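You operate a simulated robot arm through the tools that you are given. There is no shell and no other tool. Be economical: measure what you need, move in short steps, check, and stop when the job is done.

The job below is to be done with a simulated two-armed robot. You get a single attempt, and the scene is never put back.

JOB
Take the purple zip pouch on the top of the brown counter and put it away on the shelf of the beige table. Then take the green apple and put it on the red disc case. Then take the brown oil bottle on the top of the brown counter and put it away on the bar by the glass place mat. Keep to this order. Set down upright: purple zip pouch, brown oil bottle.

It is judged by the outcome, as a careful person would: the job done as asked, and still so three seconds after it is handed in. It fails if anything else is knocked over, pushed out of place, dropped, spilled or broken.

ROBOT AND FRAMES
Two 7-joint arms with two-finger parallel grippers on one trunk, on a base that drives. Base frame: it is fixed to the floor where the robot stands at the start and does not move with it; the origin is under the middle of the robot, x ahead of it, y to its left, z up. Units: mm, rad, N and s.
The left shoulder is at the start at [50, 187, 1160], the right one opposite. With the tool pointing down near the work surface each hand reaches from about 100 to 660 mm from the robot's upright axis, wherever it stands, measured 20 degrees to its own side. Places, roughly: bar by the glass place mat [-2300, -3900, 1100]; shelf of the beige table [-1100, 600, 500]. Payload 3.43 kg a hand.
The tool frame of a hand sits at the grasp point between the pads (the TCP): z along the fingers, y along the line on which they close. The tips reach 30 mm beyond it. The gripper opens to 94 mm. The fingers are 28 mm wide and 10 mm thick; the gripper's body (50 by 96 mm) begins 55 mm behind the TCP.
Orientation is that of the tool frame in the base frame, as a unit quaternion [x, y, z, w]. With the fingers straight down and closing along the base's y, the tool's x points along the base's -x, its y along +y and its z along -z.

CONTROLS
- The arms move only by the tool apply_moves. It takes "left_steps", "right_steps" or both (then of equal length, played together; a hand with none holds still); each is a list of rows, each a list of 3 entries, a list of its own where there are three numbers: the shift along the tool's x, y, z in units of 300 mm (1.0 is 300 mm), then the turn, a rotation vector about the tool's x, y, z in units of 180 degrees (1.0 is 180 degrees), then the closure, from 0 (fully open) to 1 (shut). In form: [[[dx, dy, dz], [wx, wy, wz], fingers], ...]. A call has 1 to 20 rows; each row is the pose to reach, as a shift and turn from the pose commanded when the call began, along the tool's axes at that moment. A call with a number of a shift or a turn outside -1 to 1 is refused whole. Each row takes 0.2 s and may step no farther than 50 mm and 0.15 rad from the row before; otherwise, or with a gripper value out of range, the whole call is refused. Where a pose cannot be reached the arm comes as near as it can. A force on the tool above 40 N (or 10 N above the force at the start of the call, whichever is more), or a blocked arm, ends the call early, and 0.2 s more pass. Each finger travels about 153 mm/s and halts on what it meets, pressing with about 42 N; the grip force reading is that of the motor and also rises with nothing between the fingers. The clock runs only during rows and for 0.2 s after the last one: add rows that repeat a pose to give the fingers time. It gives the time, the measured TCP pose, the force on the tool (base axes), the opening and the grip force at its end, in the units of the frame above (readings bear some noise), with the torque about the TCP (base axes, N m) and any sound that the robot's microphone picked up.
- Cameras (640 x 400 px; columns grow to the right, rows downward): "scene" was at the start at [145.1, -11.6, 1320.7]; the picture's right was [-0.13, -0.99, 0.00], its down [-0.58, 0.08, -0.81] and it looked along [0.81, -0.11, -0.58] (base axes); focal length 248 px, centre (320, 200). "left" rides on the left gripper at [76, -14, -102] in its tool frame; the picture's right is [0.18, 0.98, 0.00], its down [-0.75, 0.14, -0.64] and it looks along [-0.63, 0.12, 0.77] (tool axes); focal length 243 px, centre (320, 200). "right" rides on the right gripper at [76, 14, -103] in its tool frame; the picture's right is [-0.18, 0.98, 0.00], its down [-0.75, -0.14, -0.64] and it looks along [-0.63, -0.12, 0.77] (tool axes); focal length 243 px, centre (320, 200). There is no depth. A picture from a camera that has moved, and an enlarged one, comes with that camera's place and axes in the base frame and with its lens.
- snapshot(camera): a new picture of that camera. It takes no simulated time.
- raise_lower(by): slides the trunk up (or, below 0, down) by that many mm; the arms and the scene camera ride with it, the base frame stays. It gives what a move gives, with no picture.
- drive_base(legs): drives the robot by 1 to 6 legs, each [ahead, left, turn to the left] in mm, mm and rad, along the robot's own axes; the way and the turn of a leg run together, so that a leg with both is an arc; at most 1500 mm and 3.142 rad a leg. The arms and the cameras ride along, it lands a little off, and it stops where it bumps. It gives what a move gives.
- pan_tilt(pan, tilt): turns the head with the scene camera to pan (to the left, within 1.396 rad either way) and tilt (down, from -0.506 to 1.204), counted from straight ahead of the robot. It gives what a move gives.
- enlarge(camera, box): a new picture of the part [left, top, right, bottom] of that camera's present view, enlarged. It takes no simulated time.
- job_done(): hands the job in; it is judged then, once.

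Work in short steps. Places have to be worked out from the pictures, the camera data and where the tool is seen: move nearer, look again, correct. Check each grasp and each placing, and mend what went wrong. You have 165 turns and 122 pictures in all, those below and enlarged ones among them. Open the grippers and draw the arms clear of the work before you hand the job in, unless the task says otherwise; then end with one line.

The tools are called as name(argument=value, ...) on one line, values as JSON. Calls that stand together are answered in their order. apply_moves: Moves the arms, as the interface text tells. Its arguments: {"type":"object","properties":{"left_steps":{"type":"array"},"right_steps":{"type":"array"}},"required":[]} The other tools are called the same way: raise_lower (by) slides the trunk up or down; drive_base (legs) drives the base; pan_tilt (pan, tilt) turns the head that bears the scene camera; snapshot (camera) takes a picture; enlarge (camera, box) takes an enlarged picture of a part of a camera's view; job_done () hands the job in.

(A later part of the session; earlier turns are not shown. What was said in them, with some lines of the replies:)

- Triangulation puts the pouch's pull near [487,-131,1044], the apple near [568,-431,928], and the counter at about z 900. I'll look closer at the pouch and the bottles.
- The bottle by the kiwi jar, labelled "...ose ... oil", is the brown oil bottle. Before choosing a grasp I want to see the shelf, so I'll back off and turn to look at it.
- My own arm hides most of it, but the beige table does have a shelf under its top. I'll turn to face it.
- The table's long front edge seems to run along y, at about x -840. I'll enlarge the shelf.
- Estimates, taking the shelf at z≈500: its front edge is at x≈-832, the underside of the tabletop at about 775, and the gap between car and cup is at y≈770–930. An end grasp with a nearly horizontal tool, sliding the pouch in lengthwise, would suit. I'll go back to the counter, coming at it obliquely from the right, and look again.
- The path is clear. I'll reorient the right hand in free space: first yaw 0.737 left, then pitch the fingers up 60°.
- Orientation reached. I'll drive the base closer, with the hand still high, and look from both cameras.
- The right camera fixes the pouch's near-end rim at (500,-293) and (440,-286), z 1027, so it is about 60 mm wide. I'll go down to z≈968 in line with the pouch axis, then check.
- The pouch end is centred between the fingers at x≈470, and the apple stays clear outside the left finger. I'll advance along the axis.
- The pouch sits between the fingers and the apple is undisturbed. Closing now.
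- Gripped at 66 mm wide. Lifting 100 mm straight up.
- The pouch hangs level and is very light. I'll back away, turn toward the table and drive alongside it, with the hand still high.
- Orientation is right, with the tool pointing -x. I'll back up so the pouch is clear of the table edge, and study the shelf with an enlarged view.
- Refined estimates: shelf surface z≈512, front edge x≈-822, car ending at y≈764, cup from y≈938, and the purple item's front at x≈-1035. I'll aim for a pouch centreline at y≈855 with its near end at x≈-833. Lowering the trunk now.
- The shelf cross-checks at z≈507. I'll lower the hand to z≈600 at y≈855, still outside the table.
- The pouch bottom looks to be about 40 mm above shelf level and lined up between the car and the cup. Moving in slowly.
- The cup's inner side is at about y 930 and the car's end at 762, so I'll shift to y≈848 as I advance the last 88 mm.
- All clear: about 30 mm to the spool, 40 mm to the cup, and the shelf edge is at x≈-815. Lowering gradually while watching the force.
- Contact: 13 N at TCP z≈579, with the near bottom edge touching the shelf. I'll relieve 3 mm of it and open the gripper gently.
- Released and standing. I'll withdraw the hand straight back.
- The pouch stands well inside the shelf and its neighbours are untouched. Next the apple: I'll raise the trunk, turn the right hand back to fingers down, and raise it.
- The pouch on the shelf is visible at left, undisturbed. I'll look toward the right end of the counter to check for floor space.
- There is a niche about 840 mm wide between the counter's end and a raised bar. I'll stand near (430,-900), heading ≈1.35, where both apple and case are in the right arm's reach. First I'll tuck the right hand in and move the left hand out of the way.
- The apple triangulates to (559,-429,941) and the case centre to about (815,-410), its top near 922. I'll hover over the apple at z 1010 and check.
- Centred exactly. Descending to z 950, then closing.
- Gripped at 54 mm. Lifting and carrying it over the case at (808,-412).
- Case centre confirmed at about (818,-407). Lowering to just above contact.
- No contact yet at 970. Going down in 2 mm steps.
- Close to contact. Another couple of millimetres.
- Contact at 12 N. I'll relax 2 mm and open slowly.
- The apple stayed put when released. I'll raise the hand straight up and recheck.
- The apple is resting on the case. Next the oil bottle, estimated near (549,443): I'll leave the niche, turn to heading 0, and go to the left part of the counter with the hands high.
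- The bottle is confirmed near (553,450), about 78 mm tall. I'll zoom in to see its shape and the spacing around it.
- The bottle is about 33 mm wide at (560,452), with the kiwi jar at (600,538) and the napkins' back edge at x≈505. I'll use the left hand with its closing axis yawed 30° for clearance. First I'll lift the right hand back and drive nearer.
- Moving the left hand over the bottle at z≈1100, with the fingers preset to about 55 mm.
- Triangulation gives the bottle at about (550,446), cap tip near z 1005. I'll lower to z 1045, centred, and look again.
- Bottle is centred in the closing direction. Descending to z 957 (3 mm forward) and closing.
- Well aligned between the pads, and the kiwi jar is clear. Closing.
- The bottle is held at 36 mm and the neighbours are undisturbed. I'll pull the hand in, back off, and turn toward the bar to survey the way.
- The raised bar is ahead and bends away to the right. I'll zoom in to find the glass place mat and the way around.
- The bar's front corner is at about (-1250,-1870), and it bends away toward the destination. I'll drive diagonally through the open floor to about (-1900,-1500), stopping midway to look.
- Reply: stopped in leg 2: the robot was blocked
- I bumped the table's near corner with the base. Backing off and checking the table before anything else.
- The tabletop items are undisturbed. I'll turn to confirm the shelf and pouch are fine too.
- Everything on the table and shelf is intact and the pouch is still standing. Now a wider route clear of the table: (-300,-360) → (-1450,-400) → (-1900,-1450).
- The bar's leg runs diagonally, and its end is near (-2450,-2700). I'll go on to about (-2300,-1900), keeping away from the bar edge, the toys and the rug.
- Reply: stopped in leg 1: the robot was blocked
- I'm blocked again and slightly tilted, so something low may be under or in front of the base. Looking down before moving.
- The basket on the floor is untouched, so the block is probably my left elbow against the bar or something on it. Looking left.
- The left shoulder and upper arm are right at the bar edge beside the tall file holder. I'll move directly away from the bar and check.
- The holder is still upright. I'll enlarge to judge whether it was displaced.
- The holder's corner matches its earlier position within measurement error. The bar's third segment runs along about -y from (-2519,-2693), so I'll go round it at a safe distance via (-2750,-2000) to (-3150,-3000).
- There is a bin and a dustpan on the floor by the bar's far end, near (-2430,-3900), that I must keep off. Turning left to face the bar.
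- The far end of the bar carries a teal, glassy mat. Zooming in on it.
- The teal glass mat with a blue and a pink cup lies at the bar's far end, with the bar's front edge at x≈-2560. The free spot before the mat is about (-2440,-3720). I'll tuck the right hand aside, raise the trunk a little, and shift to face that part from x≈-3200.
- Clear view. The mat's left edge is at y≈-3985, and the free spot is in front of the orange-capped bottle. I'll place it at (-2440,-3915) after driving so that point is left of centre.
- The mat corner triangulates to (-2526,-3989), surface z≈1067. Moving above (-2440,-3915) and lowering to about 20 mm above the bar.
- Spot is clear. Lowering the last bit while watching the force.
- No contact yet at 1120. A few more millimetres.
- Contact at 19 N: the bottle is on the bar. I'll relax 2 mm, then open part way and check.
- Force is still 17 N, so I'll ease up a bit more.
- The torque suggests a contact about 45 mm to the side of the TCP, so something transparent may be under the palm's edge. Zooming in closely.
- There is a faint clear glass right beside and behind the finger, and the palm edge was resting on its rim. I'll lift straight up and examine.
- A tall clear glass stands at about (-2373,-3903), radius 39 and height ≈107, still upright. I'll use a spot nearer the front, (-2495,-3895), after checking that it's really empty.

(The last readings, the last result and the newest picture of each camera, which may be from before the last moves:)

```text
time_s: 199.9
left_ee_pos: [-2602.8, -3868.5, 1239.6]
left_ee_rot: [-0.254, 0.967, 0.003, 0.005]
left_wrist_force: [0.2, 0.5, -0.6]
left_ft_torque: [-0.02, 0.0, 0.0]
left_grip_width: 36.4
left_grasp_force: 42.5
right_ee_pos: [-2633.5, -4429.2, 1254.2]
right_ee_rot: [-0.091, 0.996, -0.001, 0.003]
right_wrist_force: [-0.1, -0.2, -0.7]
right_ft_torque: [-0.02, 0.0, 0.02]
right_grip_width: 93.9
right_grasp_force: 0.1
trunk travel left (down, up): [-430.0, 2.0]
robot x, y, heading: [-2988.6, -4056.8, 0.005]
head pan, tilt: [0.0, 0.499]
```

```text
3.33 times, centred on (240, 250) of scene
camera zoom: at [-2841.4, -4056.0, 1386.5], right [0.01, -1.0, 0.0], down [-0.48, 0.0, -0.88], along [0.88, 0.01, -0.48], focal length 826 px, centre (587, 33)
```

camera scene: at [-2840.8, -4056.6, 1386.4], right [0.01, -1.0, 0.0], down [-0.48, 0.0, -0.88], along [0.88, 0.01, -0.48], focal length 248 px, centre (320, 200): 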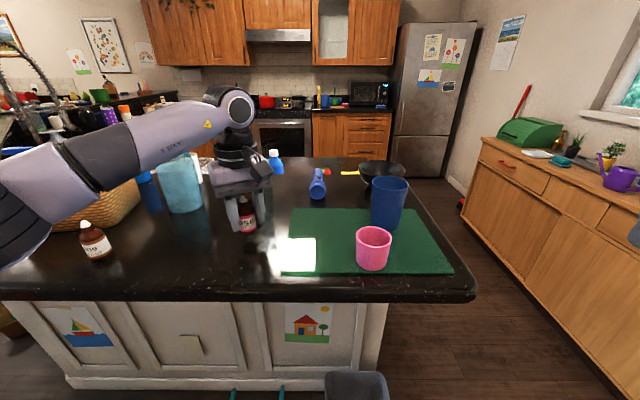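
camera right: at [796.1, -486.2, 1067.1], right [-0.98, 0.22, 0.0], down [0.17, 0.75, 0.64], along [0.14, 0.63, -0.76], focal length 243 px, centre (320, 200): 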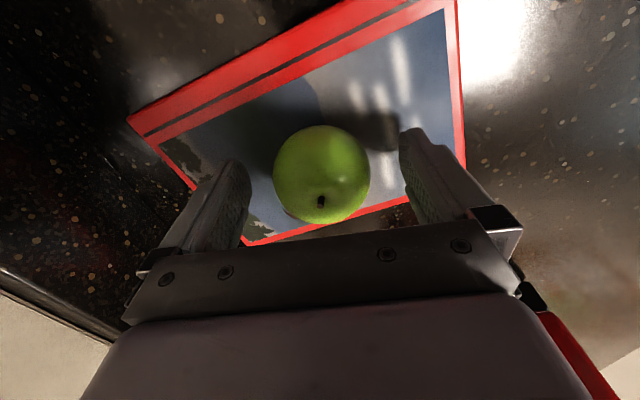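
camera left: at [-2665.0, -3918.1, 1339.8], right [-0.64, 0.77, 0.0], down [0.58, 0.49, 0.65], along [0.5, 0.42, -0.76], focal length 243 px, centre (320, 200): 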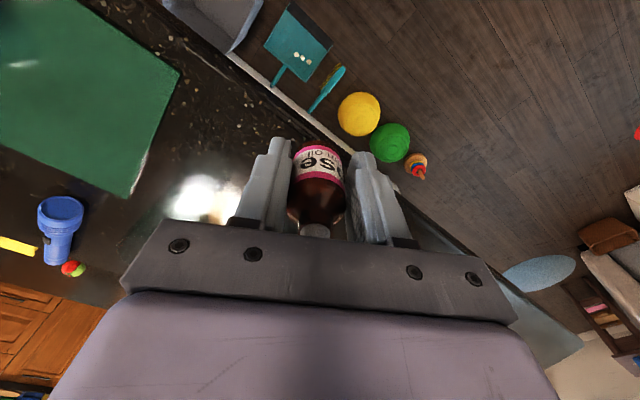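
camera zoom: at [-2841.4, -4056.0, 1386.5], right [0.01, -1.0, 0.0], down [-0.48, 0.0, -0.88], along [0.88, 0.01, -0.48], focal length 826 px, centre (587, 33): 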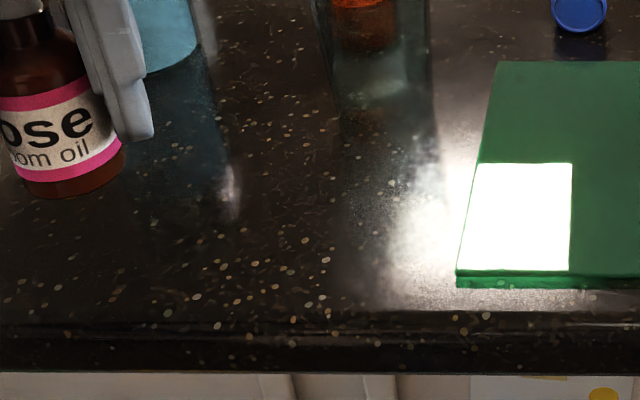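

The area is empty and about 60 mm inside the front edge. Moving to (-2488,-3905) and lowering to z≈1126.

apply_moves(left_steps=[[[-0.091, -0.098, 0], [0, 0, 0], 1], [[-0.183, -0.195, 0], [0, 0, 0], 1], [[-0.274, -0.293, 0], [0, 0, 0], 1], [[-0.274, -0.293, 0], [0, 0, 0], 1], [[-0.274, -0.293, 0.12], [0, 0, 0], 1], [[-0.274, -0.293, 0.24], [0, 0, 0], 1], [[-0.274, -0.293, 0.33], [0, 0, 0], 1], [[-0.274, -0.293, 0.38], [0, 0, 0], 1], [[-0.274, -0.293, 0.38], [0, 0, 0], 1]])

enlarge(camera="scene", box=[170, 140, 330, 300])

```text
time_s: 201.9
left_ee_pos: [-2488.2, -3904.6, 1124.5]
left_ee_rot: [-0.253, 0.967, 0.003, 0.005]
left_wrist_force: [-0.5, -0.4, -0.1]
left_ft_torque: [0.06, 0.02, -0.01]
left_grip_width: 36.1
left_grasp_force: 41.5
right_ee_pos: [-2633.8, -4429.8, 1254.5]
right_ee_rot: [-0.092, 0.996, 0.0, 0.001]
right_wrist_force: [0.7, -0.2, -1.1]
right_ft_torque: [0.02, -0.02, -0.03]
right_grip_width: 94.5
right_grasp_force: 0.0
trunk travel left (down, up): [-430.0, 2.0]
robot x, y, heading: [-2995.1, -4058.1, 0.008]
head pan, tilt: [0.0, 0.499]
```

```text
2.50 times, centred on (250, 220) of scene
camera zoom: at [-2840.7, -4056.3, 1386.4], right [0.01, -1.0, 0.0], down [-0.48, 0.0, -0.88], along [0.88, 0.01, -0.48], focal length 620 px, centre (495, 150)
```

zoom: 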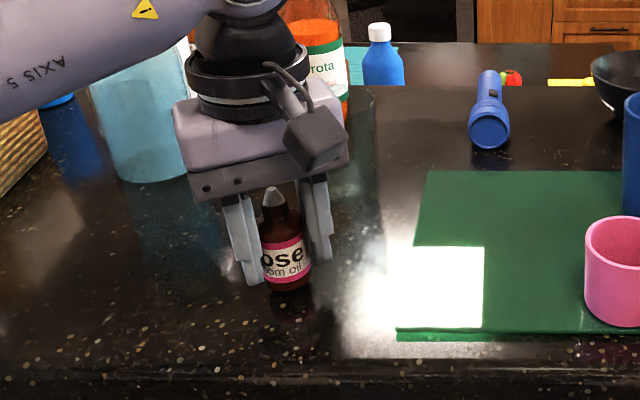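

Clear of the glass. Lowering in small steps until contact.

apply_moves(left_steps=[[[0, 0, 0.01], [0, 0, 0], 1], [[0, 0, 0.02], [0, 0, 0], 1], [[0, 0, 0.02], [0, 0, 0], 1]])

apply_moves(left_steps=[[[0, 0, 0.007], [0, 0, 0], 1], [[0, 0, 0.007], [0, 0, 0], 1]])

```text
time_s: 202.7
left_ee_pos: [-2487.2, -3904.6, 1118.4]
left_ee_rot: [-0.253, 0.968, 0.002, 0.005]
left_wrist_force: [0.7, -0.4, -0.8]
left_ft_torque: [-0.01, -0.02, 0.01]
left_grip_width: 36.1
left_grasp_force: 42.0
right_ee_pos: [-2634.7, -4430.1, 1254.8]
right_ee_rot: [-0.092, 0.996, 0.0, 0.002]
right_wrist_force: [0.1, 0.1, -0.2]
right_ft_torque: [0.01, 0.0, -0.01]
right_grip_width: 94.0
right_grasp_force: 0.0
trunk travel left (down, up): [-430.0, 2.0]
robot x, y, heading: [-2991.1, -4057.2, 0.001]
head pan, tilt: [0.0, 0.499]
```

```text
time_s: 203.3
left_ee_pos: [-2489.0, -3904.8, 1119.3]
left_ee_rot: [-0.253, 0.967, 0.0, 0.005]
left_wrist_force: [1.5, 1.3, 5.9]
left_ft_torque: [0.01, -0.03, 0.03]
left_grip_width: 36.0
left_grasp_force: 41.6
right_ee_pos: [-2635.3, -4431.2, 1254.5]
right_ee_rot: [-0.091, 0.996, 0.0, 0.001]
right_wrist_force: [0.1, 0.2, 0.2]
right_ft_torque: [0.0, -0.01, -0.01]
right_grip_width: 93.9
right_grasp_force: 0.0
trunk travel left (down, up): [-430.0, 2.0]
robot x, y, heading: [-2989.6, -4057.8, 0.006]
head pan, tilt: [0.0, 0.499]
```

Real contact now: 6 N and no torque. Opening gently.

apply_moves(left_steps=[[[0, 0, -0.003], [0, 0, 0], 1], [[0, 0, -0.003], [0, 0, 0], 0.6], [[0, 0, -0.003], [0, 0, 0], 0.57], [[0, 0, -0.003], [0, 0, 0], 0.5], [[0, 0, -0.003], [0, 0, 0], 0.35], [[0, 0, -0.003], [0, 0, 0], 0.3], [[0, 0, -0.003], [0, 0, 0], 0.3]])

snapshot(camera="left")

enlarge(camera="scene", box=[170, 140, 330, 300])

```text
time_s: 204.9
left_ee_pos: [-2488.2, -3904.0, 1119.8]
left_ee_rot: [-0.253, 0.967, 0.002, 0.005]
left_wrist_force: [0.1, -0.1, -0.4]
left_ft_torque: [0.01, 0.0, -0.02]
left_grip_width: 65.8
left_grasp_force: 0.1
right_ee_pos: [-2633.3, -4429.5, 1253.6]
right_ee_rot: [-0.093, 0.996, 0.0, 0.002]
right_wrist_force: [-1.1, -1.1, -0.4]
right_ft_torque: [-0.01, 0.01, -0.03]
right_grip_width: 93.8
right_grasp_force: 0.0
trunk travel left (down, up): [-430.0, 2.0]
robot x, y, heading: [-2992.1, -4055.1, 0.009]
head pan, tilt: [0.0, 0.499]
```

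```text
38 pictures are left
camera left: at [-2549.1, -3954.8, 1219.9], right [-0.64, 0.77, 0.0], down [0.58, 0.49, 0.65], along [0.5, 0.42, -0.76], focal length 243 px, centre (320, 200)
```

left: 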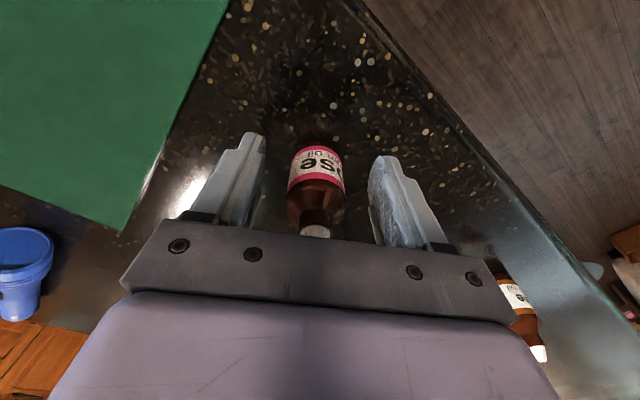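

```text
2.50 times, centred on (250, 220) of scene
camera zoom: at [-2840.7, -4056.3, 1386.4], right [0.01, -1.0, 0.0], down [-0.48, 0.0, -0.88], along [0.88, 0.01, -0.48], focal length 620 px, centre (495, 150)
```

zoom: 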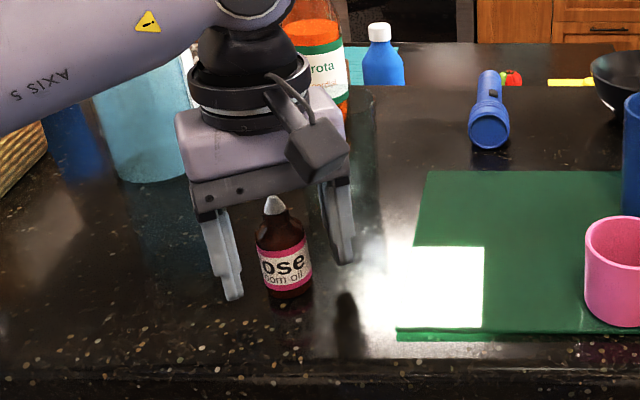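

Bottle stands on its own. I'll raise the hand straight up, pull it back, then back the base off a little.

apply_moves(left_steps=[[[0, 0, -0.1], [0, 0, 0], 0.3], [[0, 0, -0.25], [0, 0, 0], 0.3], [[0, 0, -0.4], [0, 0, 0], 0.3], [[0.1, 0.06, -0.4], [0, 0, 0], 0.15], [[0.22, 0.12, -0.4], [0, 0, 0], 0], [[0.34, 0.19, -0.4], [0, 0, 0], 0], [[0.34, 0.19, -0.4], [0, 0, 0], 0]])

drive_base(legs=[[-200, 0, 0]])

snapshot(camera="scene")

```text
time_s: 206.5
left_ee_pos: [-2605.9, -3905.3, 1237.1]
left_ee_rot: [-0.253, 0.967, 0.002, 0.004]
left_wrist_force: [0.2, 0.0, 0.0]
left_ft_torque: [-0.03, 0.02, -0.01]
left_grip_width: 94.0
left_grasp_force: 0.1
right_ee_pos: [-2633.5, -4430.8, 1254.3]
right_ee_rot: [-0.093, 0.996, 0.0, 0.002]
right_wrist_force: [0.6, -0.8, -0.2]
right_ft_torque: [-0.02, 0.0, 0.02]
right_grip_width: 94.3
right_grasp_force: 0.1
trunk travel left (down, up): [-430.0, 2.0]
robot x, y, heading: [-2991.9, -4059.9, 0.002]
head pan, tilt: [0.0, 0.499]
```

```text
time_s: 208.1
left_ee_pos: [-2806.9, -3906.9, 1236.6]
left_ee_rot: [-0.255, 0.967, 0.002, 0.005]
left_wrist_force: [-0.7, 0.0, -0.5]
left_ft_torque: [0.01, -0.06, -0.02]
left_grip_width: 94.4
left_grasp_force: 0.0
right_ee_pos: [-2833.0, -4430.5, 1255.1]
right_ee_rot: [-0.094, 0.996, 0.0, 0.002]
right_wrist_force: [-0.2, -0.5, -0.2]
right_ft_torque: [-0.01, 0.0, 0.02]
right_grip_width: 94.0
right_grasp_force: 0.1
trunk travel left (down, up): [-430.0, 2.0]
robot x, y, heading: [-3189.3, -4061.0, 0.009]
head pan, tilt: [0.0, 0.499]
```

```text
36 pictures are left
camera scene: at [-3041.2, -4057.6, 1386.5], right [0.01, -1.0, 0.0], down [-0.48, -0.01, -0.88], along [0.88, 0.01, -0.48], focal length 248 px, centre (320, 200)
```

scene: 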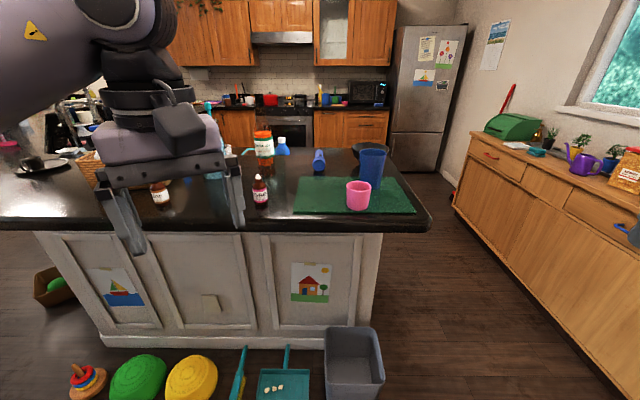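

The bottle stands upright beside the mat with the glass and everything around it still standing, and both grippers are open and clear. Handing the job in.

job_done()

```text
The job is handed in.
```

The pouch is upright on the beige table's shelf, the apple is on the red disc case, and the oil bottle is upright on the bar by the glass mat; on the way I bumped the table, bumped the bar by the file holder, and pressed on a clear glass with my hand, but all stayed upright, and I could rule out only large movement of the file holder.
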